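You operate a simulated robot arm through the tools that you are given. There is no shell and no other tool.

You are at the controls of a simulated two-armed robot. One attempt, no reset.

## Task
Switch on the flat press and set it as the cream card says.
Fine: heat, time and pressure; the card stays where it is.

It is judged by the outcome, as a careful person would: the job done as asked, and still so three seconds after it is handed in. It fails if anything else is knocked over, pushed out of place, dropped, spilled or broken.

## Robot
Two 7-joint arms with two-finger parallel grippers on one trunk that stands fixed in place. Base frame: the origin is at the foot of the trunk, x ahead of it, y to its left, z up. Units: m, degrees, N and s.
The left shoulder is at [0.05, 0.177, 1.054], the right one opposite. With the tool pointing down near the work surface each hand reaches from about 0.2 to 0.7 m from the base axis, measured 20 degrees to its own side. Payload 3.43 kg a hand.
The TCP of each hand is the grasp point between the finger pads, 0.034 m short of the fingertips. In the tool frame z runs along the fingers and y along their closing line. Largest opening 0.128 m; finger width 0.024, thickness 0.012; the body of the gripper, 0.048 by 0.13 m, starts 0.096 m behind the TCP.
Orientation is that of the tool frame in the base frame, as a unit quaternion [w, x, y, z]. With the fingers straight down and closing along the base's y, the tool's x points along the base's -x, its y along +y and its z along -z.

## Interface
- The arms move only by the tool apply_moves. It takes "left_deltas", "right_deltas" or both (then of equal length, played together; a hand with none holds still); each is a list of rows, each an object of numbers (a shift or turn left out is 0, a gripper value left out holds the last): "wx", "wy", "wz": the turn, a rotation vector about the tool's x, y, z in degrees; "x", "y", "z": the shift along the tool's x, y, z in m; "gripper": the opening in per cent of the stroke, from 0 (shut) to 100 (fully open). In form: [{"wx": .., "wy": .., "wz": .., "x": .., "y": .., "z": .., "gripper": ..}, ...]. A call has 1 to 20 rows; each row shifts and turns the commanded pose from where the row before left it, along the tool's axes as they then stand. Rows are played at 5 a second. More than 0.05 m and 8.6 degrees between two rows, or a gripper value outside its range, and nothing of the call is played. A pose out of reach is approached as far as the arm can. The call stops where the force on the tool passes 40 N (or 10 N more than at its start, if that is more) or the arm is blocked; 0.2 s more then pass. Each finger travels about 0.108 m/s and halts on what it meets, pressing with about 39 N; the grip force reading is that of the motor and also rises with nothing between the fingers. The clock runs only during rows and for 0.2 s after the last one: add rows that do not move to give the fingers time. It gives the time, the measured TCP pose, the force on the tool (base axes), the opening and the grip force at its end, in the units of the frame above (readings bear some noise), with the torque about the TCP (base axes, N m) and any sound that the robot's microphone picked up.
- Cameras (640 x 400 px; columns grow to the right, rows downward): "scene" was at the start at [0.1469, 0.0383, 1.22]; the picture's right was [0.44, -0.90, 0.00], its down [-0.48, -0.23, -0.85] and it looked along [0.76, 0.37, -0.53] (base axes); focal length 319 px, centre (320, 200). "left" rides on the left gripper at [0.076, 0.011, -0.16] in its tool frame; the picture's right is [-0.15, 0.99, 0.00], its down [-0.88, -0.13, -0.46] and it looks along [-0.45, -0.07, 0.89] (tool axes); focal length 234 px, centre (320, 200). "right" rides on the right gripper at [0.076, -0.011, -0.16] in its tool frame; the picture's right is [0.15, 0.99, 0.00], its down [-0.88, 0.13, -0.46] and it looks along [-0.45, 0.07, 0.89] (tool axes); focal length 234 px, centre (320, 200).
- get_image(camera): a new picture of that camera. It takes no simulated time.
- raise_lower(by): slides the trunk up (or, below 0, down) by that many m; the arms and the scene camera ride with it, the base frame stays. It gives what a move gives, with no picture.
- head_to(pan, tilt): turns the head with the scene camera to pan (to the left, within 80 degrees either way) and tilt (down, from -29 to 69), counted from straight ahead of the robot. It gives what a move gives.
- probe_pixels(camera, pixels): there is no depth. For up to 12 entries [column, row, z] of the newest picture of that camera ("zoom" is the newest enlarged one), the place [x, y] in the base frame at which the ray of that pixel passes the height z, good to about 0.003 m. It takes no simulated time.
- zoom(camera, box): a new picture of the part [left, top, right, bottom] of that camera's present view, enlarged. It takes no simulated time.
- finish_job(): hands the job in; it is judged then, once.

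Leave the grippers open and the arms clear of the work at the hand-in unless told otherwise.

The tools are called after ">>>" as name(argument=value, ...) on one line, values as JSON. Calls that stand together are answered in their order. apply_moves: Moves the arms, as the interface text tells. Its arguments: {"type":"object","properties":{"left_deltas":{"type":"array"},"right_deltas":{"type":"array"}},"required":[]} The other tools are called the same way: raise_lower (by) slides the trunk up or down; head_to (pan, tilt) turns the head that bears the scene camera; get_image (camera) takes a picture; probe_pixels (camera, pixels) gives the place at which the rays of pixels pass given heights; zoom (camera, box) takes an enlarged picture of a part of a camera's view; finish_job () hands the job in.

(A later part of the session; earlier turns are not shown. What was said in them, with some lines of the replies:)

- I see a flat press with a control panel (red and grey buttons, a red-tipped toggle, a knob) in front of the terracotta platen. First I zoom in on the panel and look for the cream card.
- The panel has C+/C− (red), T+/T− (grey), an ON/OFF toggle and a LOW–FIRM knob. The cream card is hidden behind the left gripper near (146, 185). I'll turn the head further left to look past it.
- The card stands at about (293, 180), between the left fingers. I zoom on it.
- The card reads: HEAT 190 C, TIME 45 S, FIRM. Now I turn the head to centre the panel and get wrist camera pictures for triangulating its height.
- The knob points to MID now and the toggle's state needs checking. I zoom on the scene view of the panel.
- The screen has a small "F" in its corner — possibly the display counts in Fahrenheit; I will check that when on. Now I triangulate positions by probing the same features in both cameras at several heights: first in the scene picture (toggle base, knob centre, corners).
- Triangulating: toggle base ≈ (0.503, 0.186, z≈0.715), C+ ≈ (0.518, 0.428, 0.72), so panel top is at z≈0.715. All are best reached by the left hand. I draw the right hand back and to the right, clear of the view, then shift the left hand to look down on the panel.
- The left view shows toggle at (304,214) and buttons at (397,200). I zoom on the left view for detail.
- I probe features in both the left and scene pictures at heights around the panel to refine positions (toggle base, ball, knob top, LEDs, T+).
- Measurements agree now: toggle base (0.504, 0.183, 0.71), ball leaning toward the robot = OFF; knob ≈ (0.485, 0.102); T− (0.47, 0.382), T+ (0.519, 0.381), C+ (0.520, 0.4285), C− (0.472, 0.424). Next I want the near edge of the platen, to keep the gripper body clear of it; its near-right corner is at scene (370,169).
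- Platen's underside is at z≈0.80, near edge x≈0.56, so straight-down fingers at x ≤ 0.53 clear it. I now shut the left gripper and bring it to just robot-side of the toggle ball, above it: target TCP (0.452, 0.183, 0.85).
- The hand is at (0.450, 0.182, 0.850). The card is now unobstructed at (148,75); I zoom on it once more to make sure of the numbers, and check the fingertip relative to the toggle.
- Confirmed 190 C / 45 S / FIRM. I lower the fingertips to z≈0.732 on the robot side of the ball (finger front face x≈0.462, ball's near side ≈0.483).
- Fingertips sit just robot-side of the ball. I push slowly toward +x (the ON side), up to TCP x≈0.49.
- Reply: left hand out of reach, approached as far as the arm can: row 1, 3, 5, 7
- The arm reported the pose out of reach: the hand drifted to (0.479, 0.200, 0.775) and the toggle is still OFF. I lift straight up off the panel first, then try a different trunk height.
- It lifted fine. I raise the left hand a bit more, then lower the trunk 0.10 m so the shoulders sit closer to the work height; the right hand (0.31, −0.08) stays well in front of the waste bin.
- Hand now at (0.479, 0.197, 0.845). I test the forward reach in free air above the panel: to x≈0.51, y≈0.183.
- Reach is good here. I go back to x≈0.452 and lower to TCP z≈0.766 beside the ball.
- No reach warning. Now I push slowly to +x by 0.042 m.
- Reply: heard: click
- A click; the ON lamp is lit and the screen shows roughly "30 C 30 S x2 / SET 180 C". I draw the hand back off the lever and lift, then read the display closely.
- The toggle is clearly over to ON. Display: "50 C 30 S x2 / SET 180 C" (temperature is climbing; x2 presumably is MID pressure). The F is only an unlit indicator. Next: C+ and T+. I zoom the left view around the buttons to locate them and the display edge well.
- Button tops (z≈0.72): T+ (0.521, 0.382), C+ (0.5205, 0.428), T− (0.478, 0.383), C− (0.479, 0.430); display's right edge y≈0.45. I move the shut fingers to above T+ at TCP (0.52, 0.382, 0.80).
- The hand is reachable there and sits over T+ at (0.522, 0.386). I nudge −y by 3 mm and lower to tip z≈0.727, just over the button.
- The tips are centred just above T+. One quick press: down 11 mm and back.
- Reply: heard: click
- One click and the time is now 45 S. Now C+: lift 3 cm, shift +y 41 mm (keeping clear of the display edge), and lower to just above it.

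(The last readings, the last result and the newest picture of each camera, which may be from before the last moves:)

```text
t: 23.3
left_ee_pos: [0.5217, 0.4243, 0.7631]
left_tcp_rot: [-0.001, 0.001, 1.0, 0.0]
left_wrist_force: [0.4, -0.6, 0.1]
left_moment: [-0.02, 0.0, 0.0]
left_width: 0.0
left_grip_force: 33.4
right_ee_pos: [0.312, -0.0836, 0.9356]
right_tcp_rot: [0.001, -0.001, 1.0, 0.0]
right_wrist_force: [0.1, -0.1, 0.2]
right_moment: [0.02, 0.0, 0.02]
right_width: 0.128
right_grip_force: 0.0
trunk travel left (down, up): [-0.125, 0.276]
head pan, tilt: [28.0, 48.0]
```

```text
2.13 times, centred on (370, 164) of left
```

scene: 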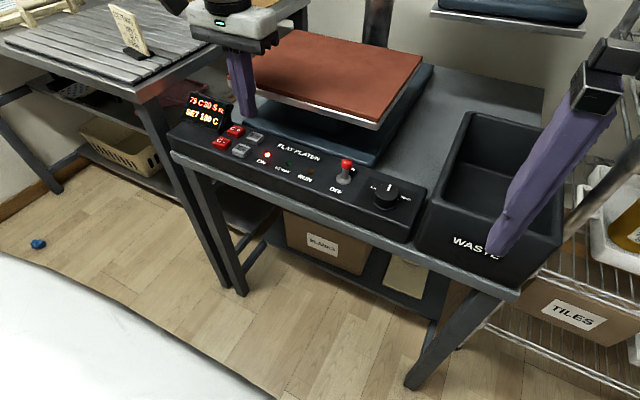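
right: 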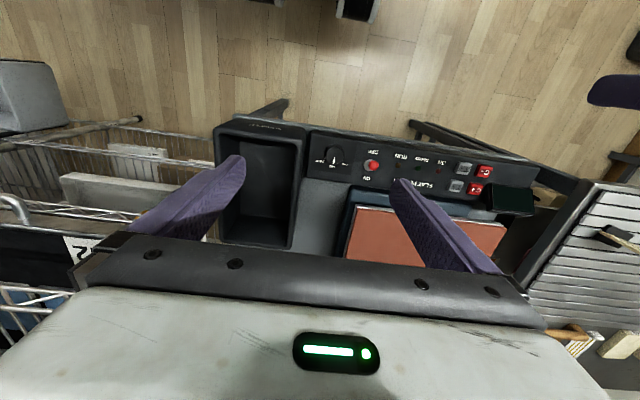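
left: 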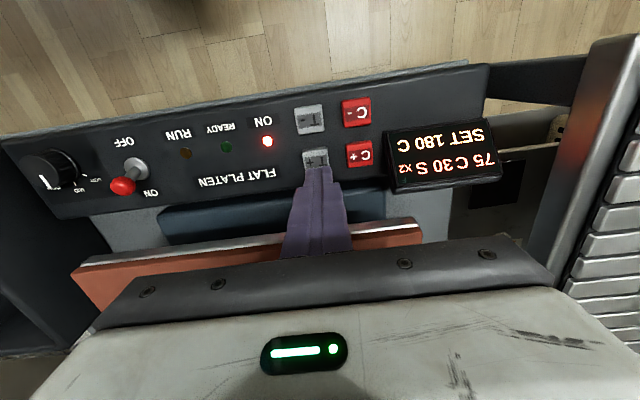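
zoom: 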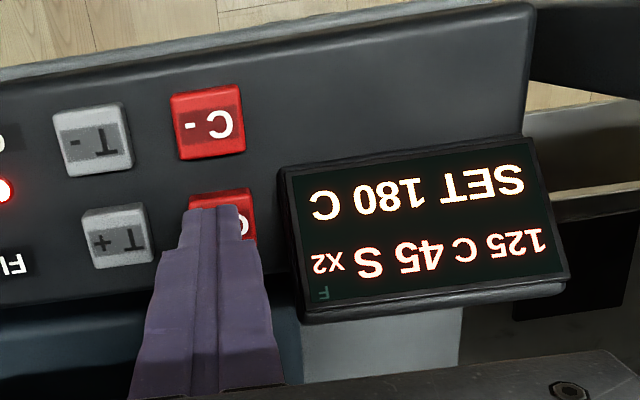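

The tips are over C+ and clear of the display. One press: down 11 mm and back.

>>> apply_moves(left_deltas=[{"z": 0.006}, {"z": 0.005}, {"z": -0.011}, {}])

>>> zoom(camera="scene", box=[160, 70, 320, 170])

```text
t: 24.3
left_ee_pos: [0.5198, 0.4231, 0.7617]
left_tcp_rot: [0.0, 0.0, 1.0, 0.0]
left_wrist_force: [0.6, 1.0, -0.1]
left_moment: [0.02, 0.02, 0.02]
left_width: 0.0001
left_grip_force: 33.4
right_ee_pos: [0.3136, -0.0843, 0.9345]
right_tcp_rot: [0.0, 0.0, 1.0, 0.0]
right_wrist_force: [0.0, -0.5, 0.0]
right_moment: [0.02, -0.04, 0.0]
right_width: 0.1282
right_grip_force: 0.1
trunk travel left (down, up): [-0.125, 0.276]
head pan, tilt: [28.0, 48.0]
heard: click
```

```text
4.00 times, centred on (240, 120) of scene
```

zoom: 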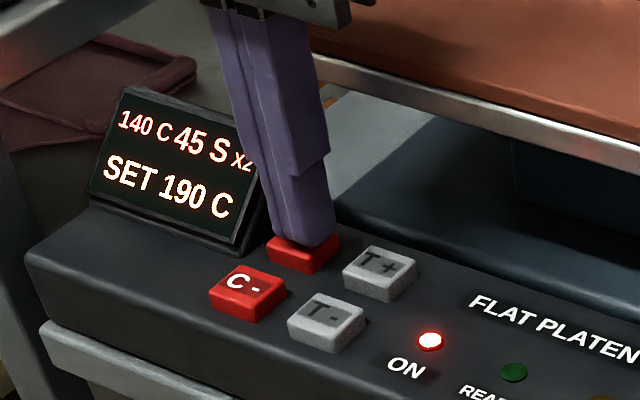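

SET 190 C, 45 S — heat and time are right. Now the knob. I lift clear, then move back toward the knob area at a safe height, opening the gripper partway.

>>> apply_moves(left_deltas=[{"z": -0.03}, {"z": -0.03}, {"z": -0.03}, {"x": 0.02, "y": -0.03, "z": -0.02}, {"x": 0.02, "y": -0.04}, {"x": 0.02, "y": -0.04}, {"y": -0.04}, {"y": -0.04}, {"y": -0.04}, {}])

>>> get_image(camera="left")

>>> zoom(camera="scene", box=[340, 90, 580, 240])

```text
t: 26.5
left_ee_pos: [0.4607, 0.1913, 0.8732]
left_tcp_rot: [0.001, 0.0, 1.0, 0.0]
left_wrist_force: [0.1, 0.8, -0.2]
left_moment: [-0.04, 0.0, 0.01]
left_width: 0.0001
left_grip_force: 32.7
right_ee_pos: [0.3132, -0.0838, 0.9349]
right_tcp_rot: [0.0, -0.001, 1.0, 0.0]
right_wrist_force: [-0.4, 0.4, -0.3]
right_moment: [0.0, 0.02, 0.0]
right_width: 0.1283
right_grip_force: 0.0
trunk travel left (down, up): [-0.125, 0.276]
head pan, tilt: [28.0, 48.0]
```

```text
taken
```

left: 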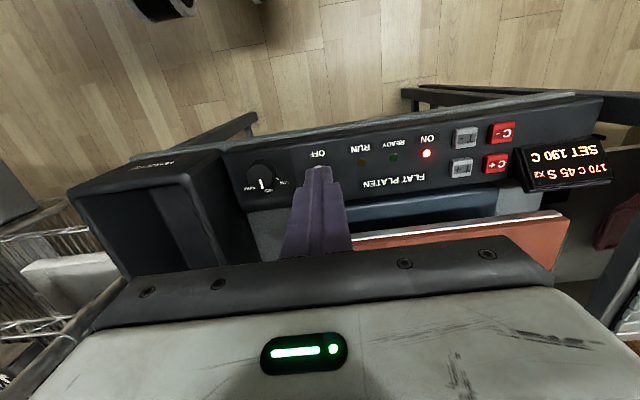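

```text
2.67 times, centred on (460, 165) of scene
```

zoom: 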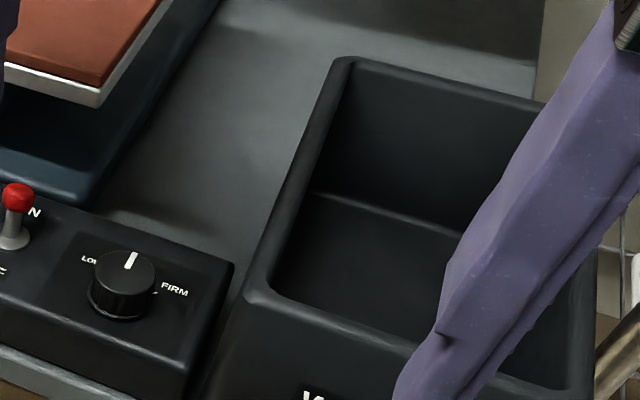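

I probe the bin's near-left top corner (scene zoom (248,292); left (219,152)) and the knob's top.

>>> probe_pixels(camera="zoom", pixels=[[248, 292, 0.75], [248, 292, 0.8], [248, 292, 0.85], [340, 60, 0.8], [340, 60, 0.85], [123, 272, 0.73], [123, 272, 0.74], [123, 272, 0.75], [118, 308, 0.71], [235, 265, 0.71]])

>>> probe_pixels(camera="left", pixels=[[219, 152, 0.75], [219, 152, 0.8], [219, 152, 0.85]])

>>> zoom(camera="left", box=[200, 130, 360, 230])

```text
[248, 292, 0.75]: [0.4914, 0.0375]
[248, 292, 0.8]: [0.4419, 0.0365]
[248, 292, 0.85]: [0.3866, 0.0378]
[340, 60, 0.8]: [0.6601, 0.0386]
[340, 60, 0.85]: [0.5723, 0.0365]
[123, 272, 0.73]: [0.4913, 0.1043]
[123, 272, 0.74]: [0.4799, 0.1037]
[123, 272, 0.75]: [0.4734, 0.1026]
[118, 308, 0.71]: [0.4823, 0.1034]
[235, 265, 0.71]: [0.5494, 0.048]
```

```text
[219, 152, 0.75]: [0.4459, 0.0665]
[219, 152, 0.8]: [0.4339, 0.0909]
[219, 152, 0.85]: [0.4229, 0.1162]
```

```text
4.00 times, centred on (280, 180) of left
```

zoom: 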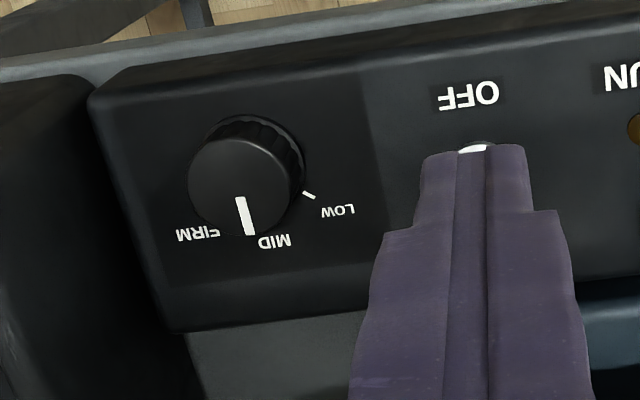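

I had picked the bin's foot rather than its rim in the left view. I zoom on the bin there.

>>> zoom(camera="left", box=[60, 130, 280, 290])

```text
2.50 times, centred on (170, 210) of left
```

zoom: 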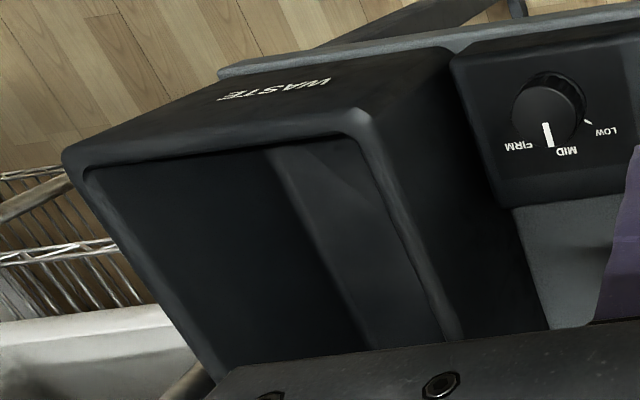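

>>> probe_pixels(camera="left", pixels=[[185, 176, 0.75], [185, 176, 0.8], [185, 176, 0.85], [185, 176, 0.9], [257.5, 172.5, 0.73], [257.5, 172.5, 0.74], [257.5, 172.5, 0.75]])

```text
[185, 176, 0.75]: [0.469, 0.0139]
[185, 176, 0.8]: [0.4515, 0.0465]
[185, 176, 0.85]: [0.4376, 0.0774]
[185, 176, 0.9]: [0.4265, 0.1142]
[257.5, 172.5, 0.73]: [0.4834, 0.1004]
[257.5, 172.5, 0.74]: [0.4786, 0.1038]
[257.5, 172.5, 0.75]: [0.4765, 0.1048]
```

Bin rim: z≈0.79, y≈0.037; knob centre ≈ (0.480, 0.1035), top z≈0.74, ⌀≈39 mm — there is room. I move above the knob at z≈0.85 with the gripper at 55 %, turned −30° so that a +60° turn stays within comfortable wrist range.

>>> apply_moves(left_deltas=[{"gripper": 55, "x": -0.005, "y": -0.03}, {"x": -0.007, "y": -0.03}, {"x": -0.0075, "y": -0.028}, {"wz": -7.5}, {"wz": -7.5}, {"wz": -7.5}, {"wz": -7.5}, {"z": 0.02}, {}])

>>> get_image(camera="left")

>>> zoom(camera="scene", box=[300, 80, 500, 220])

```text
t: 28.5
left_ee_pos: [0.4646, 0.1467, 0.85]
left_tcp_rot: [0.0, -0.259, 0.966, 0.001]
left_wrist_force: [0.2, 0.0, -0.4]
left_moment: [0.0, 0.04, 0.03]
left_width: 0.0706
left_grip_force: 0.0
left hand out of reach, approached as far as the arm can: row 2, 3
right_ee_pos: [0.3123, -0.0832, 0.9365]
right_tcp_rot: [0.0, 0.0, 1.0, 0.001]
right_wrist_force: [0.9, 0.4, 0.0]
right_moment: [-0.03, 0.01, 0.02]
right_width: 0.1281
right_grip_force: 0.0
trunk travel left (down, up): [-0.125, 0.276]
head pan, tilt: [28.0, 48.0]
```

```text
taken
```

left: 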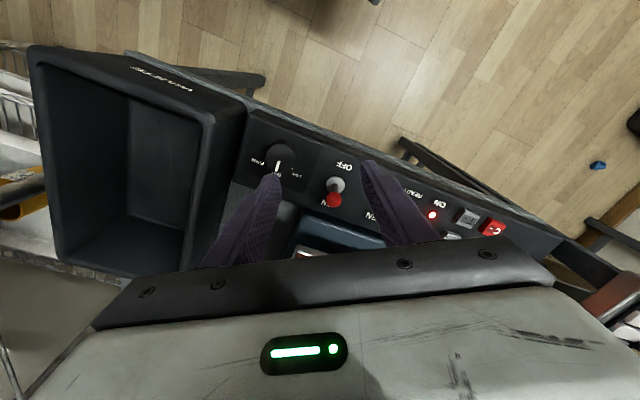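

```text
2.86 times, centred on (400, 150) of scene
```

zoom: 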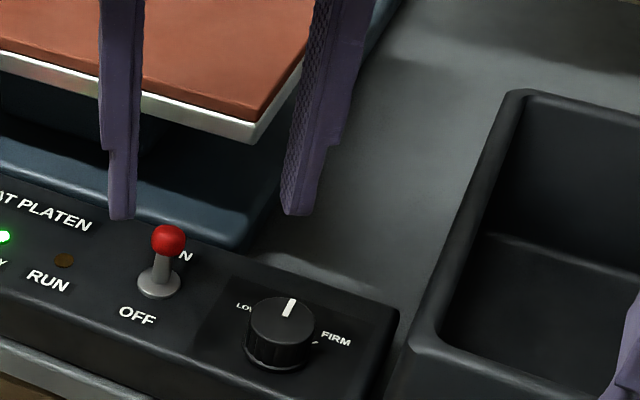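

The left hand stops at y≈0.147 — the knob is beyond its inward reach. The temperature has come up (READY lamp green). I'll use the right hand for the knob. First the left hand rises, unturns and withdraws to the left.

>>> apply_moves(left_deltas=[{"z": -0.02, "wz": 7.5}, {"z": -0.02, "wz": 7.5}, {"z": -0.02, "wz": 7.5}, {"z": -0.01, "wz": 7.5}, {"x": 0.03, "y": 0.04}, {"x": 0.03, "y": 0.04}, {"x": 0.03, "y": 0.04}, {"x": 0.03, "y": 0.04}, {"y": 0.04}, {}])

>>> get_image(camera="scene")

```text
t: 30.7
left_ee_pos: [0.3487, 0.3668, 0.926]
left_tcp_rot: [0.0, 0.0, 1.0, 0.0]
left_wrist_force: [-0.5, 0.4, -0.2]
left_moment: [-0.03, 0.0, 0.03]
left_width: 0.0704
left_grip_force: 0.0
left hand out of reach, approached as far as the arm can: row 2, 3
right_ee_pos: [0.3141, -0.0836, 0.9366]
right_tcp_rot: [-0.001, -0.001, 1.0, 0.0]
right_wrist_force: [0.4, -0.7, 0.2]
right_moment: [0.0, -0.01, -0.03]
right_width: 0.1282
right_grip_force: 0.1
trunk travel left (down, up): [-0.125, 0.276]
head pan, tilt: [28.0, 48.0]
```

```text
taken
```

scene: 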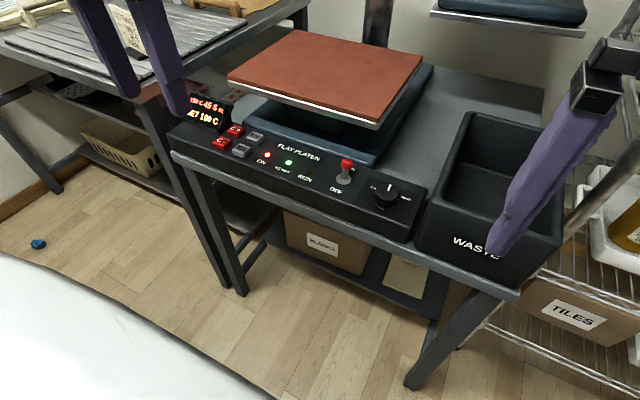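

Left hand is clear. Right hand now goes to above the knob: target (0.480, 0.1035, 0.90), gripper 55 %.

>>> apply_moves(right_deltas=[{"gripper": 55, "x": -0.0275, "y": 0.031}, {"x": -0.0275, "y": 0.031}, {"x": -0.0275, "y": 0.031}, {"x": -0.0275, "y": 0.031}, {"x": -0.0275, "y": 0.031, "z": 0.018}, {"x": -0.0285, "y": 0.032, "z": 0.018}, {}])

>>> get_image(camera="right")

>>> get_image(camera="scene")

```text
t: 32.3
left_ee_pos: [0.348, 0.3665, 0.9248]
left_tcp_rot: [0.0, -0.001, 1.0, 0.0]
left_wrist_force: [-0.3, -0.1, -1.2]
left_moment: [-0.05, -0.01, 0.02]
left_width: 0.0703
left_grip_force: 0.0
right_ee_pos: [0.4787, 0.1042, 0.8991]
right_tcp_rot: [0.001, -0.002, 1.0, 0.0]
right_wrist_force: [-0.2, -0.9, 0.3]
right_moment: [-0.01, 0.01, -0.02]
right_width: 0.0701
right_grip_force: 0.1
trunk travel left (down, up): [-0.125, 0.276]
head pan, tilt: [28.0, 48.0]
```

```text
taken
```

right: 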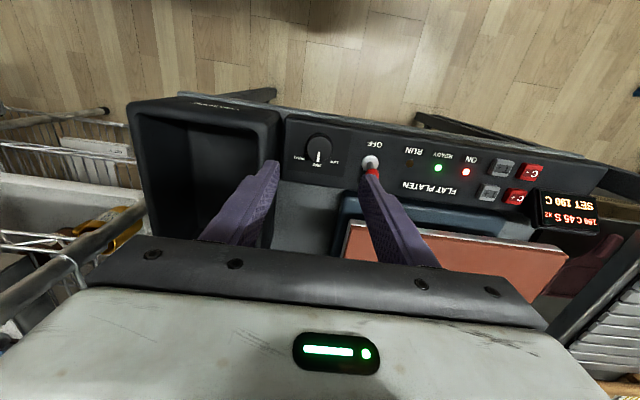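

```text
taken
```

scene: 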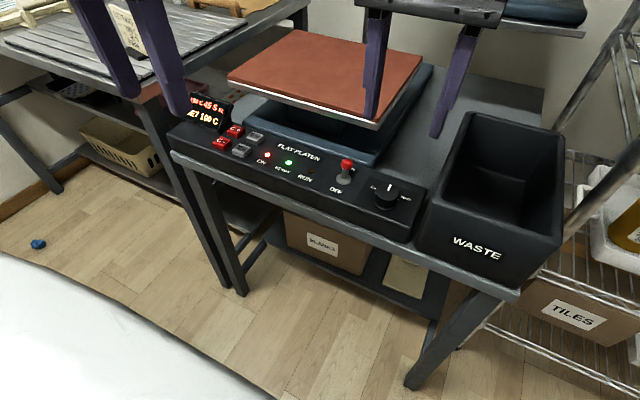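

The right hand reached it. The knob shows at right (319,150). I zoom in to see its centre and the scale marks.

>>> zoom(camera="right", box=[270, 115, 398, 195])

>>> probe_pixels(camera="zoom", pixels=[[320, 200, 0.74]])

```text
5.00 times, centred on (334, 155) of right
```

zoom: 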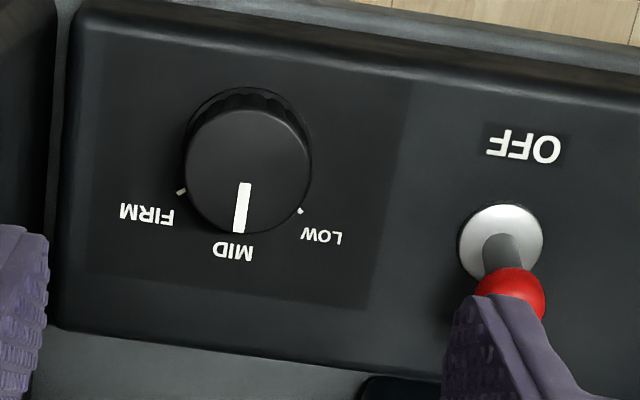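

```text
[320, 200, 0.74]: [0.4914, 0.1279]
```

>>> probe_pixels(camera="zoom", pixels=[[248, 172, 0.735], [248, 172, 0.74], [248, 172, 0.745], [181, 191, 0.711], [300, 211, 0.711], [185, 165, 0.74], [310, 175, 0.74], [248, 236, 0.74], [236, 230, 0.74], [245, 185, 0.74]])

```text
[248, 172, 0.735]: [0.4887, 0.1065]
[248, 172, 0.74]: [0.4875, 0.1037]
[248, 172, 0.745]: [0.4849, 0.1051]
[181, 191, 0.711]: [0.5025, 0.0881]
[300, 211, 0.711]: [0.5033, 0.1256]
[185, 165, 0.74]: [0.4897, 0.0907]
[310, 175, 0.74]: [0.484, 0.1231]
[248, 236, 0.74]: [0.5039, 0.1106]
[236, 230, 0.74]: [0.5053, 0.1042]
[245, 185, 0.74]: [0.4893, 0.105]
```

Estimates of the knob centre differ by a few mm between cameras; I refine with a sharper scene zoom.

>>> zoom(camera="scene", box=[350, 160, 430, 220])

```text
6.67 times, centred on (390, 190) of scene
```

zoom: 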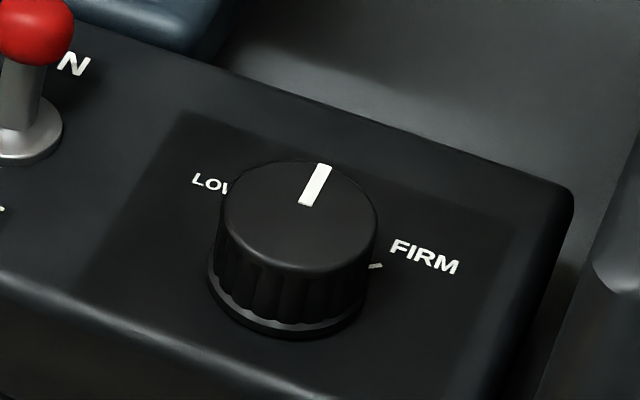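

>>> probe_pixels(camera="zoom", pixels=[[299, 214, 0.73], [299, 214, 0.735], [299, 214, 0.74], [299, 214, 0.745], [376, 266, 0.711], [222, 215, 0.738], [376, 225, 0.738], [318, 170, 0.738], [306, 204, 0.738], [287, 283, 0.712]])

```text
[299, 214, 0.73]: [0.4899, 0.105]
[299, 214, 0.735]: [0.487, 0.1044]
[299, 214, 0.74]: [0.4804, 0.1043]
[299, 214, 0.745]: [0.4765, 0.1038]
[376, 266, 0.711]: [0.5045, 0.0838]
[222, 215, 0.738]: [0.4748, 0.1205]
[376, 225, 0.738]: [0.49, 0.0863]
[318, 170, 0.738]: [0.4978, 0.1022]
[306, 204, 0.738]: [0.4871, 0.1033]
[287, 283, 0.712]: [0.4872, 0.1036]
```

Combined: knob centre ≈ (0.4885, 0.105), top z≈0.734, FIRM mark about 52–55° clockwise of the present MID. I shift to that centre, pre-turn −27°, and lower to tips ≈2 cm above the knob.

>>> apply_moves(right_deltas=[{"x": -0.0098, "y": 0.001}, {"wz": -7}, {"wz": -7}, {"wz": -7}, {"wz": -6}, {"z": 0.03}, {"z": 0.03}, {"z": 0.03}, {"z": 0.019}, {}])

>>> get_image(camera="right")

>>> zoom(camera="scene", box=[310, 110, 470, 230])

```text
t: 34.5
left_ee_pos: [0.3486, 0.3664, 0.9234]
left_tcp_rot: [0.0, 0.001, 1.0, 0.0]
left_wrist_force: [0.2, -0.7, -0.3]
left_moment: [-0.02, 0.0, -0.02]
left_width: 0.0704
left_grip_force: 0.1
right_ee_pos: [0.4896, 0.1051, 0.7908]
right_tcp_rot: [0.0, -0.234, 0.972, 0.0]
right_wrist_force: [-0.6, -0.8, 0.6]
right_moment: [0.02, 0.01, -0.01]
right_width: 0.0704
right_grip_force: 0.1
trunk travel left (down, up): [-0.125, 0.276]
head pan, tilt: [28.0, 48.0]
```

```text
taken
```

right: 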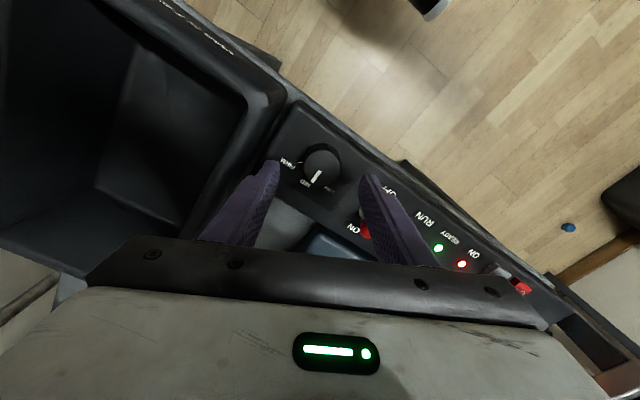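

```text
3.33 times, centred on (390, 170) of scene
```

zoom: 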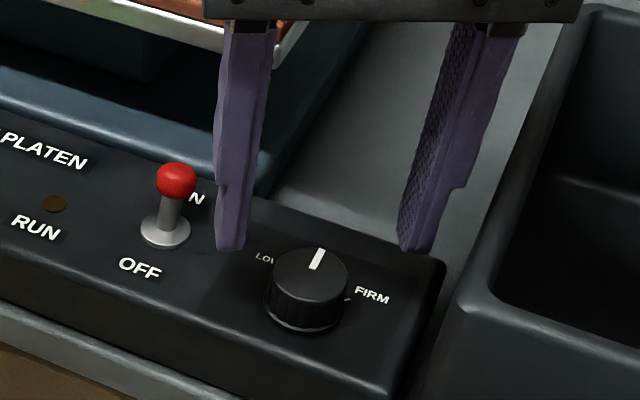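

I check the alignment in the right view (knob top near (322,160)).

>>> zoom(camera="right", box=[256, 110, 384, 190])

```text
5.00 times, centred on (320, 150) of right
```

zoom: 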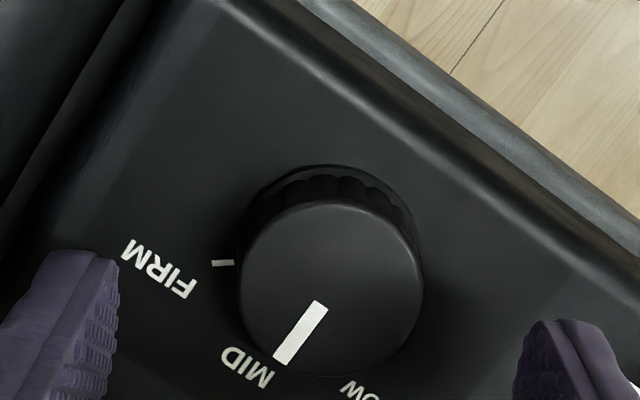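

The knob is centred in one direction and 2.5 mm to +tool‑y in the other. I shift +2.5 mm in tool y, and lower so the tips sit ≈8 mm above the panel around the knob (TCP z≈0.753).

>>> apply_moves(right_deltas=[{"y": 0.0025, "z": 0.01}, {"z": 0.01}, {"z": 0.01}, {"z": 0.008}, {}])

>>> zoom(camera="right", box=[240, 100, 400, 200])

>>> zoom(camera="scene", box=[310, 120, 470, 240])

```text
t: 35.7
left_ee_pos: [0.3474, 0.3669, 0.9246]
left_tcp_rot: [0.0, -0.001, 1.0, 0.0]
left_wrist_force: [0.5, -1.1, -0.6]
left_moment: [0.01, 0.0, 0.0]
left_width: 0.0699
left_grip_force: 0.1
right_ee_pos: [0.4886, 0.1061, 0.7525]
right_tcp_rot: [0.001, -0.234, 0.972, 0.0]
right_wrist_force: [0.4, -0.3, 0.5]
right_moment: [0.01, -0.01, -0.01]
right_width: 0.0704
right_grip_force: 0.0
trunk travel left (down, up): [-0.125, 0.276]
head pan, tilt: [28.0, 48.0]
```

```text
4.00 times, centred on (320, 150) of right
```

zoom: 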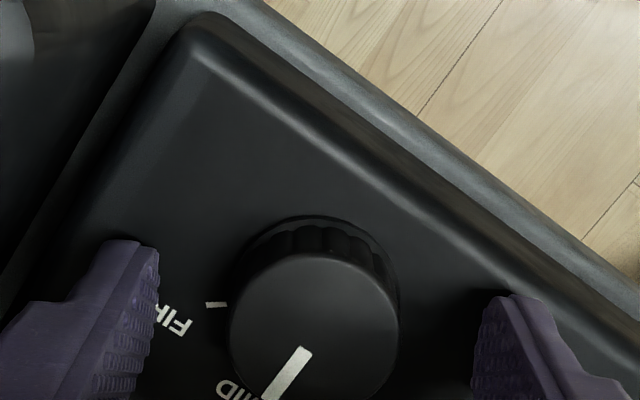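

```text
3.33 times, centred on (390, 180) of scene
```

zoom: 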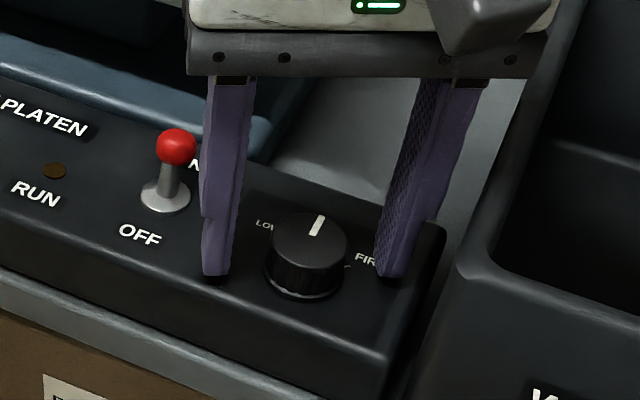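

The fingers straddle the knob evenly. I close on it.

>>> apply_moves(right_deltas=[{"gripper": 40}, {"gripper": 20}, {}, {}])

>>> zoom(camera="right", box=[240, 100, 400, 200])

```text
t: 36.7
left_ee_pos: [0.3486, 0.3656, 0.9248]
left_tcp_rot: [0.0, 0.0, 1.0, 0.0]
left_wrist_force: [0.3, 0.5, -0.4]
left_moment: [0.0, 0.02, 0.0]
left_width: 0.0705
left_grip_force: 0.1
right_ee_pos: [0.4894, 0.1058, 0.7543]
right_tcp_rot: [0.0, -0.233, 0.973, 0.0]
right_wrist_force: [1.9, -7.5, 0.1]
right_moment: [-0.38, 0.09, 0.01]
right_width: 0.0353
right_grip_force: 45.3
trunk travel left (down, up): [-0.125, 0.276]
head pan, tilt: [28.0, 48.0]
```

```text
4.00 times, centred on (320, 150) of right
```

zoom: 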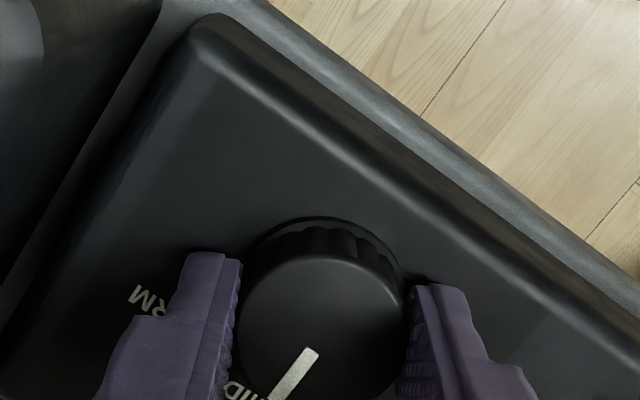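

Gripped at 0.035 m. There's a mild −7.5 N side load, so I ease −1 mm in tool y, and turn clockwise (+wz) 28° first, checking the response.

>>> apply_moves(right_deltas=[{"y": -0.001}, {"wz": 7}, {"wz": 7}, {"wz": 7}, {"wz": 7}, {}])

>>> zoom(camera="right", box=[240, 100, 400, 200])

>>> zoom(camera="scene", box=[170, 80, 250, 140])

```text
t: 38.1
left_ee_pos: [0.3492, 0.3655, 0.9239]
left_tcp_rot: [-0.001, 0.0, 1.0, 0.0]
left_wrist_force: [-0.4, 0.3, 0.1]
left_moment: [0.03, -0.01, 0.02]
left_width: 0.0704
left_grip_force: 0.0
right_ee_pos: [0.4893, 0.1042, 0.7526]
right_tcp_rot: [0.001, 0.011, 1.0, 0.0]
right_wrist_force: [7.9, -6.2, 6.0]
right_moment: [-0.31, 0.54, 0.0]
right_width: 0.0352
right_grip_force: 45.2
trunk travel left (down, up): [-0.125, 0.276]
head pan, tilt: [28.0, 48.0]
```

```text
4.00 times, centred on (320, 150) of right
```

zoom: 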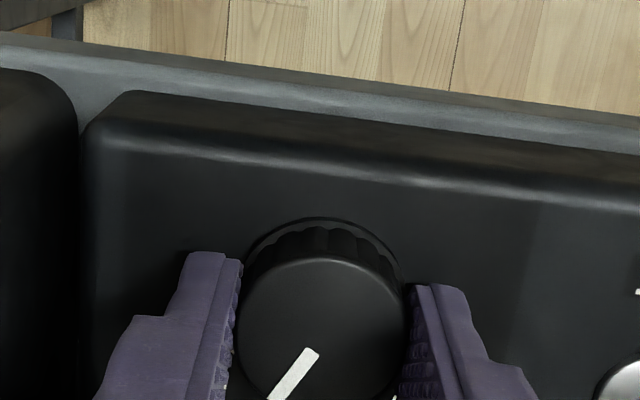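

```text
6.67 times, centred on (210, 110) of scene
```

zoom: 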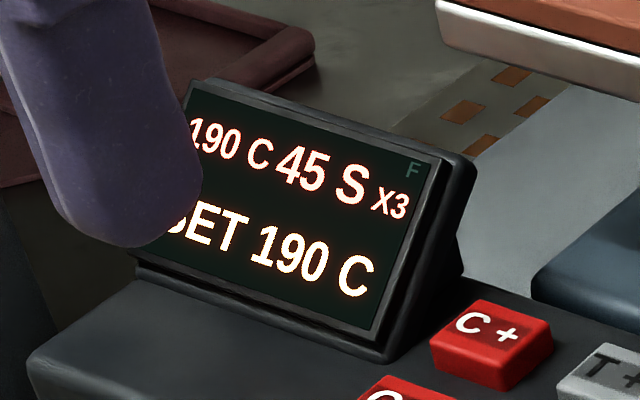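

The knob turns with the hand and the display shows x3 (FIRM zone). I continue turning toward the FIRM mark: 21° more.

>>> apply_moves(right_deltas=[{"wz": 7}, {"wz": 7}, {"wz": 7}, {}])

>>> zoom(camera="right", box=[240, 100, 400, 200])

>>> zoom(camera="scene", box=[310, 120, 470, 240])

```text
t: 39.1
left_ee_pos: [0.3478, 0.3655, 0.925]
left_tcp_rot: [0.0, 0.0, 1.0, 0.001]
left_wrist_force: [0.0, 0.0, 0.0]
left_moment: [0.03, 0.0, -0.01]
left_width: 0.0702
left_grip_force: 0.0
right_ee_pos: [0.4893, 0.1045, 0.7529]
right_tcp_rot: [0.001, 0.193, 0.981, -0.001]
right_wrist_force: [10.2, -9.8, 10.3]
right_moment: [-0.39, 0.14, 0.02]
right_width: 0.035
right_grip_force: 45.1
trunk travel left (down, up): [-0.125, 0.276]
head pan, tilt: [28.0, 48.0]
```

```text
4.00 times, centred on (320, 150) of right
```

zoom: 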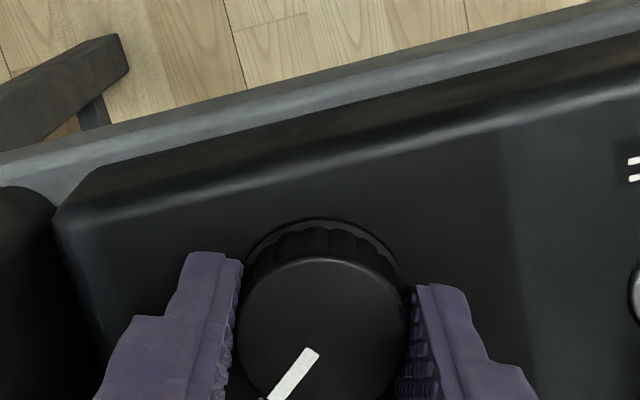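

```text
3.33 times, centred on (390, 180) of scene
```

zoom: 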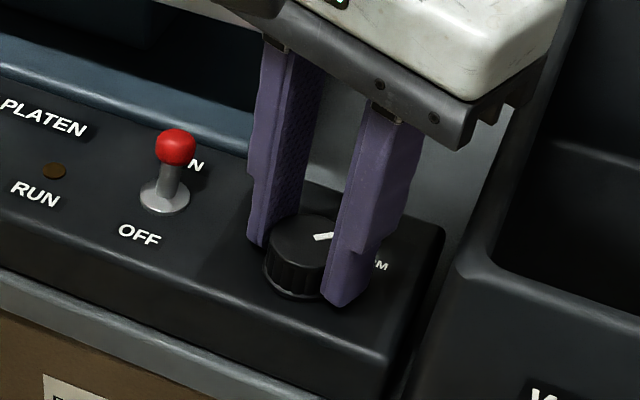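

Turned 49° in all with no end stop felt. I release the knob (open to 55 %) and check the pointer against the FIRM mark.

>>> apply_moves(right_deltas=[{"gripper": 55}, {}, {}])

>>> zoom(camera="right", box=[240, 100, 400, 200])

>>> zoom(camera="scene", box=[310, 120, 470, 240])

```text
t: 39.9
left_ee_pos: [0.3479, 0.367, 0.925]
left_tcp_rot: [0.0, 0.0, 1.0, 0.001]
left_wrist_force: [0.2, -0.4, -0.2]
left_moment: [0.0, -0.06, 0.0]
left_width: 0.0706
left_grip_force: 0.0
right_ee_pos: [0.4883, 0.106, 0.7521]
right_tcp_rot: [-0.001, 0.191, 0.982, 0.0]
right_wrist_force: [0.2, 0.1, 0.1]
right_moment: [0.04, 0.0, -0.01]
right_width: 0.0703
right_grip_force: 0.0
trunk travel left (down, up): [-0.125, 0.276]
head pan, tilt: [28.0, 48.0]
```

```text
4.00 times, centred on (320, 150) of right
```

zoom: 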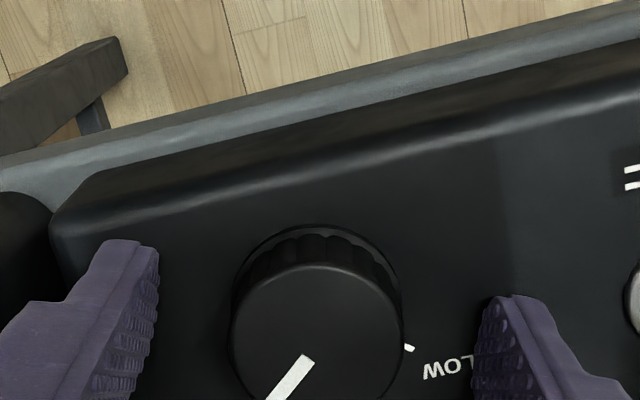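

```text
3.33 times, centred on (390, 180) of scene
```

zoom: 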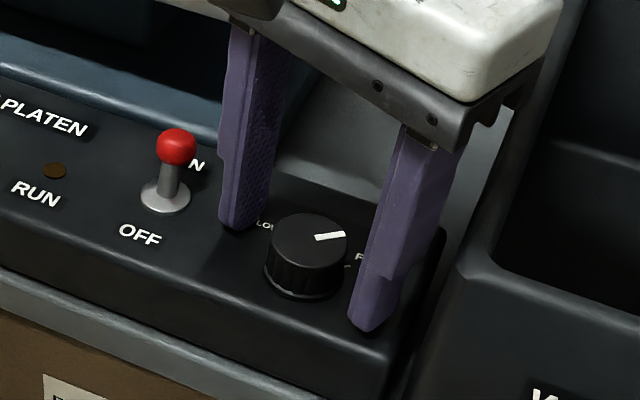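

The knob stayed put. I lift the right hand straight up 10 cm to see the pointer and tick clearly.

>>> apply_moves(right_deltas=[{"z": -0.02}, {"z": -0.03}, {"z": -0.03}, {"z": -0.03}, {}])

>>> zoom(camera="right", box=[256, 110, 384, 190])

>>> zoom(camera="scene", box=[350, 160, 430, 220])

```text
t: 41.1
left_ee_pos: [0.3471, 0.3661, 0.925]
left_tcp_rot: [-0.001, 0.0, 1.0, 0.0]
left_wrist_force: [0.4, 1.0, 0.2]
left_moment: [-0.01, -0.02, -0.03]
left_width: 0.0703
left_grip_force: 0.2
right_ee_pos: [0.4885, 0.1062, 0.8631]
right_tcp_rot: [0.0, 0.191, 0.982, 0.0]
right_wrist_force: [0.3, -0.3, -0.5]
right_moment: [-0.02, -0.01, -0.02]
right_width: 0.0702
right_grip_force: 0.0
trunk travel left (down, up): [-0.125, 0.276]
head pan, tilt: [28.0, 48.0]
```

```text
5.00 times, centred on (320, 150) of right
```

zoom: 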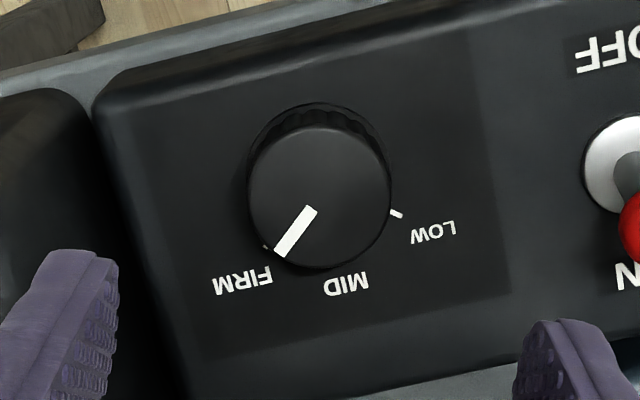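

```text
6.67 times, centred on (390, 190) of scene
```

zoom: 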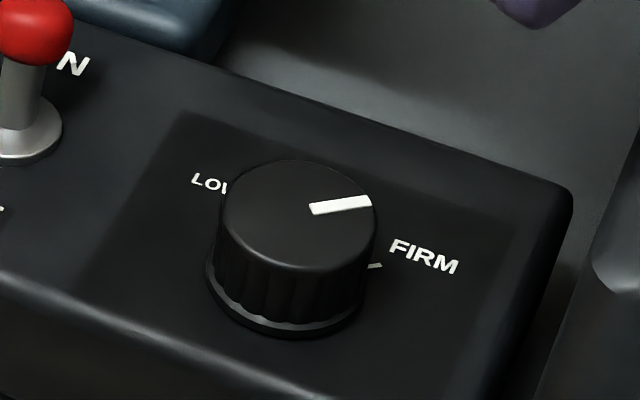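

The pointer sits at the FIRM mark (within a few degrees) and the knob is registered as FIRM. Now I withdraw both arms: right hand up, unturn, back to its clear spot; left hand up and back; both grippers fully open.

>>> apply_moves(right_deltas=[{"z": -0.035}, {"z": -0.035}, {"wz": -7.4}, {"wz": -7.4}, {"wz": -7.3}, {"x": 0.029, "y": -0.031, "gripper": 100}, {"x": 0.029, "y": -0.031}, {"x": 0.029, "y": -0.031}, {"x": 0.029, "y": -0.031}, {"x": 0.029, "y": -0.031}, {"x": 0.029, "y": -0.031}, {}], left_deltas=[{}, {}, {"z": -0.03}, {"z": -0.03}, {"z": -0.02}, {"x": 0.02}, {"x": 0.02}, {"x": 0.02}, {"gripper": 100}, {}, {}, {}])

>>> get_image(camera="scene")

>>> zoom(camera="scene", box=[165, 80, 265, 150])

>>> zoom(camera="scene", box=[250, 120, 430, 232])

```text
t: 43.7
left_ee_pos: [0.2873, 0.3644, 1.0072]
left_tcp_rot: [-0.001, 0.0, 1.0, 0.0]
left_wrist_force: [-0.3, 0.2, 0.5]
left_moment: [0.02, 0.01, 0.02]
left_width: 0.1281
left_grip_force: 0.0
right_ee_pos: [0.3142, -0.0823, 0.9328]
right_tcp_rot: [-0.001, -0.001, 1.0, 0.0]
right_wrist_force: [0.5, -0.6, -0.7]
right_moment: [0.01, 0.02, 0.03]
right_width: 0.1278
right_grip_force: 0.2
trunk travel left (down, up): [-0.125, 0.276]
head pan, tilt: [28.0, 48.0]
```

```text
taken
```

scene: 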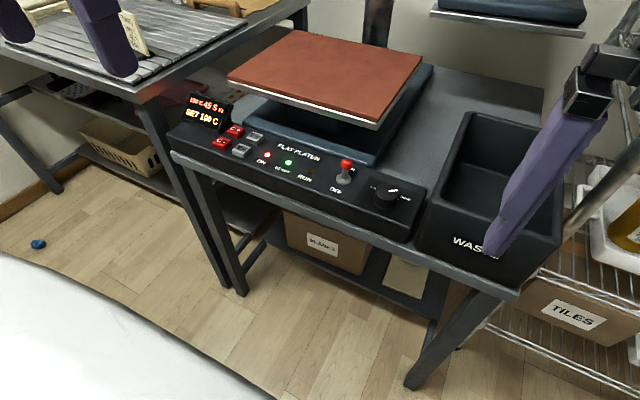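

```text
5.71 times, centred on (215, 115) of scene
```

zoom: 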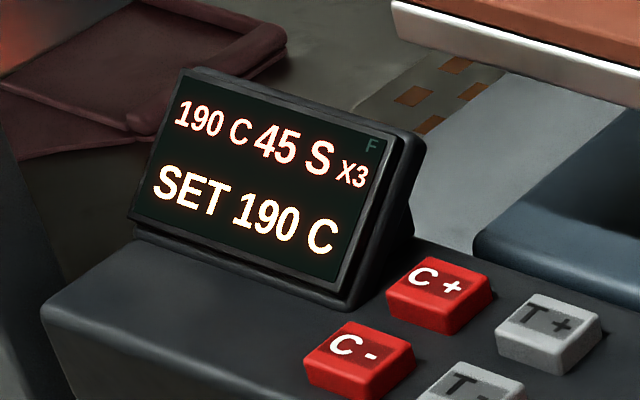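

```text
3.56 times, centred on (340, 176) of scene
```

zoom: 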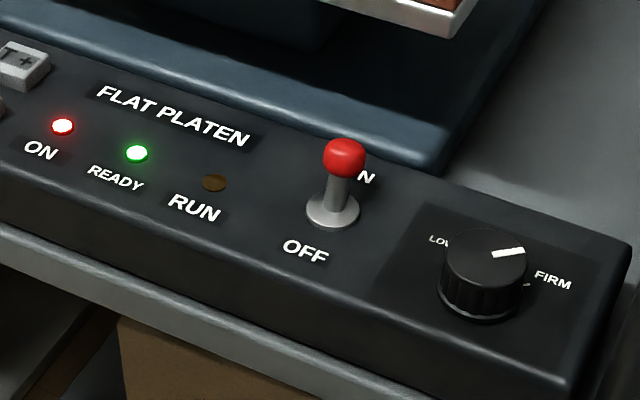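

Everything reads as the card says: ON lamp lit, READY lit, actual 190 C, SET 190 C, 45 S, x3 with the knob at FIRM. The card is untouched, grippers are open and the arms are clear. I hand the job in.

>>> finish_job()

```text
The job is handed in.
```

The flat press is switched on and set as the cream card says. I've handed the job in; no verdict has come back.

- **Heat:** set to 190 C. The press has already reached 190 C and its READY lamp is lit.
- **Time:** set to 45 S.
- **Pressure:** the knob is turned from MID to FIRM, and the display changed from x2 to x3. The pointer sits about 3° short of the FIRM mark.

The card was not touched, and I saw nothing else moved or knocked. Both grippers are open and the arms are clear of the press. The trunk is still 0.10 m lower than at the start; I lowered it so the left hand could reach the switch.
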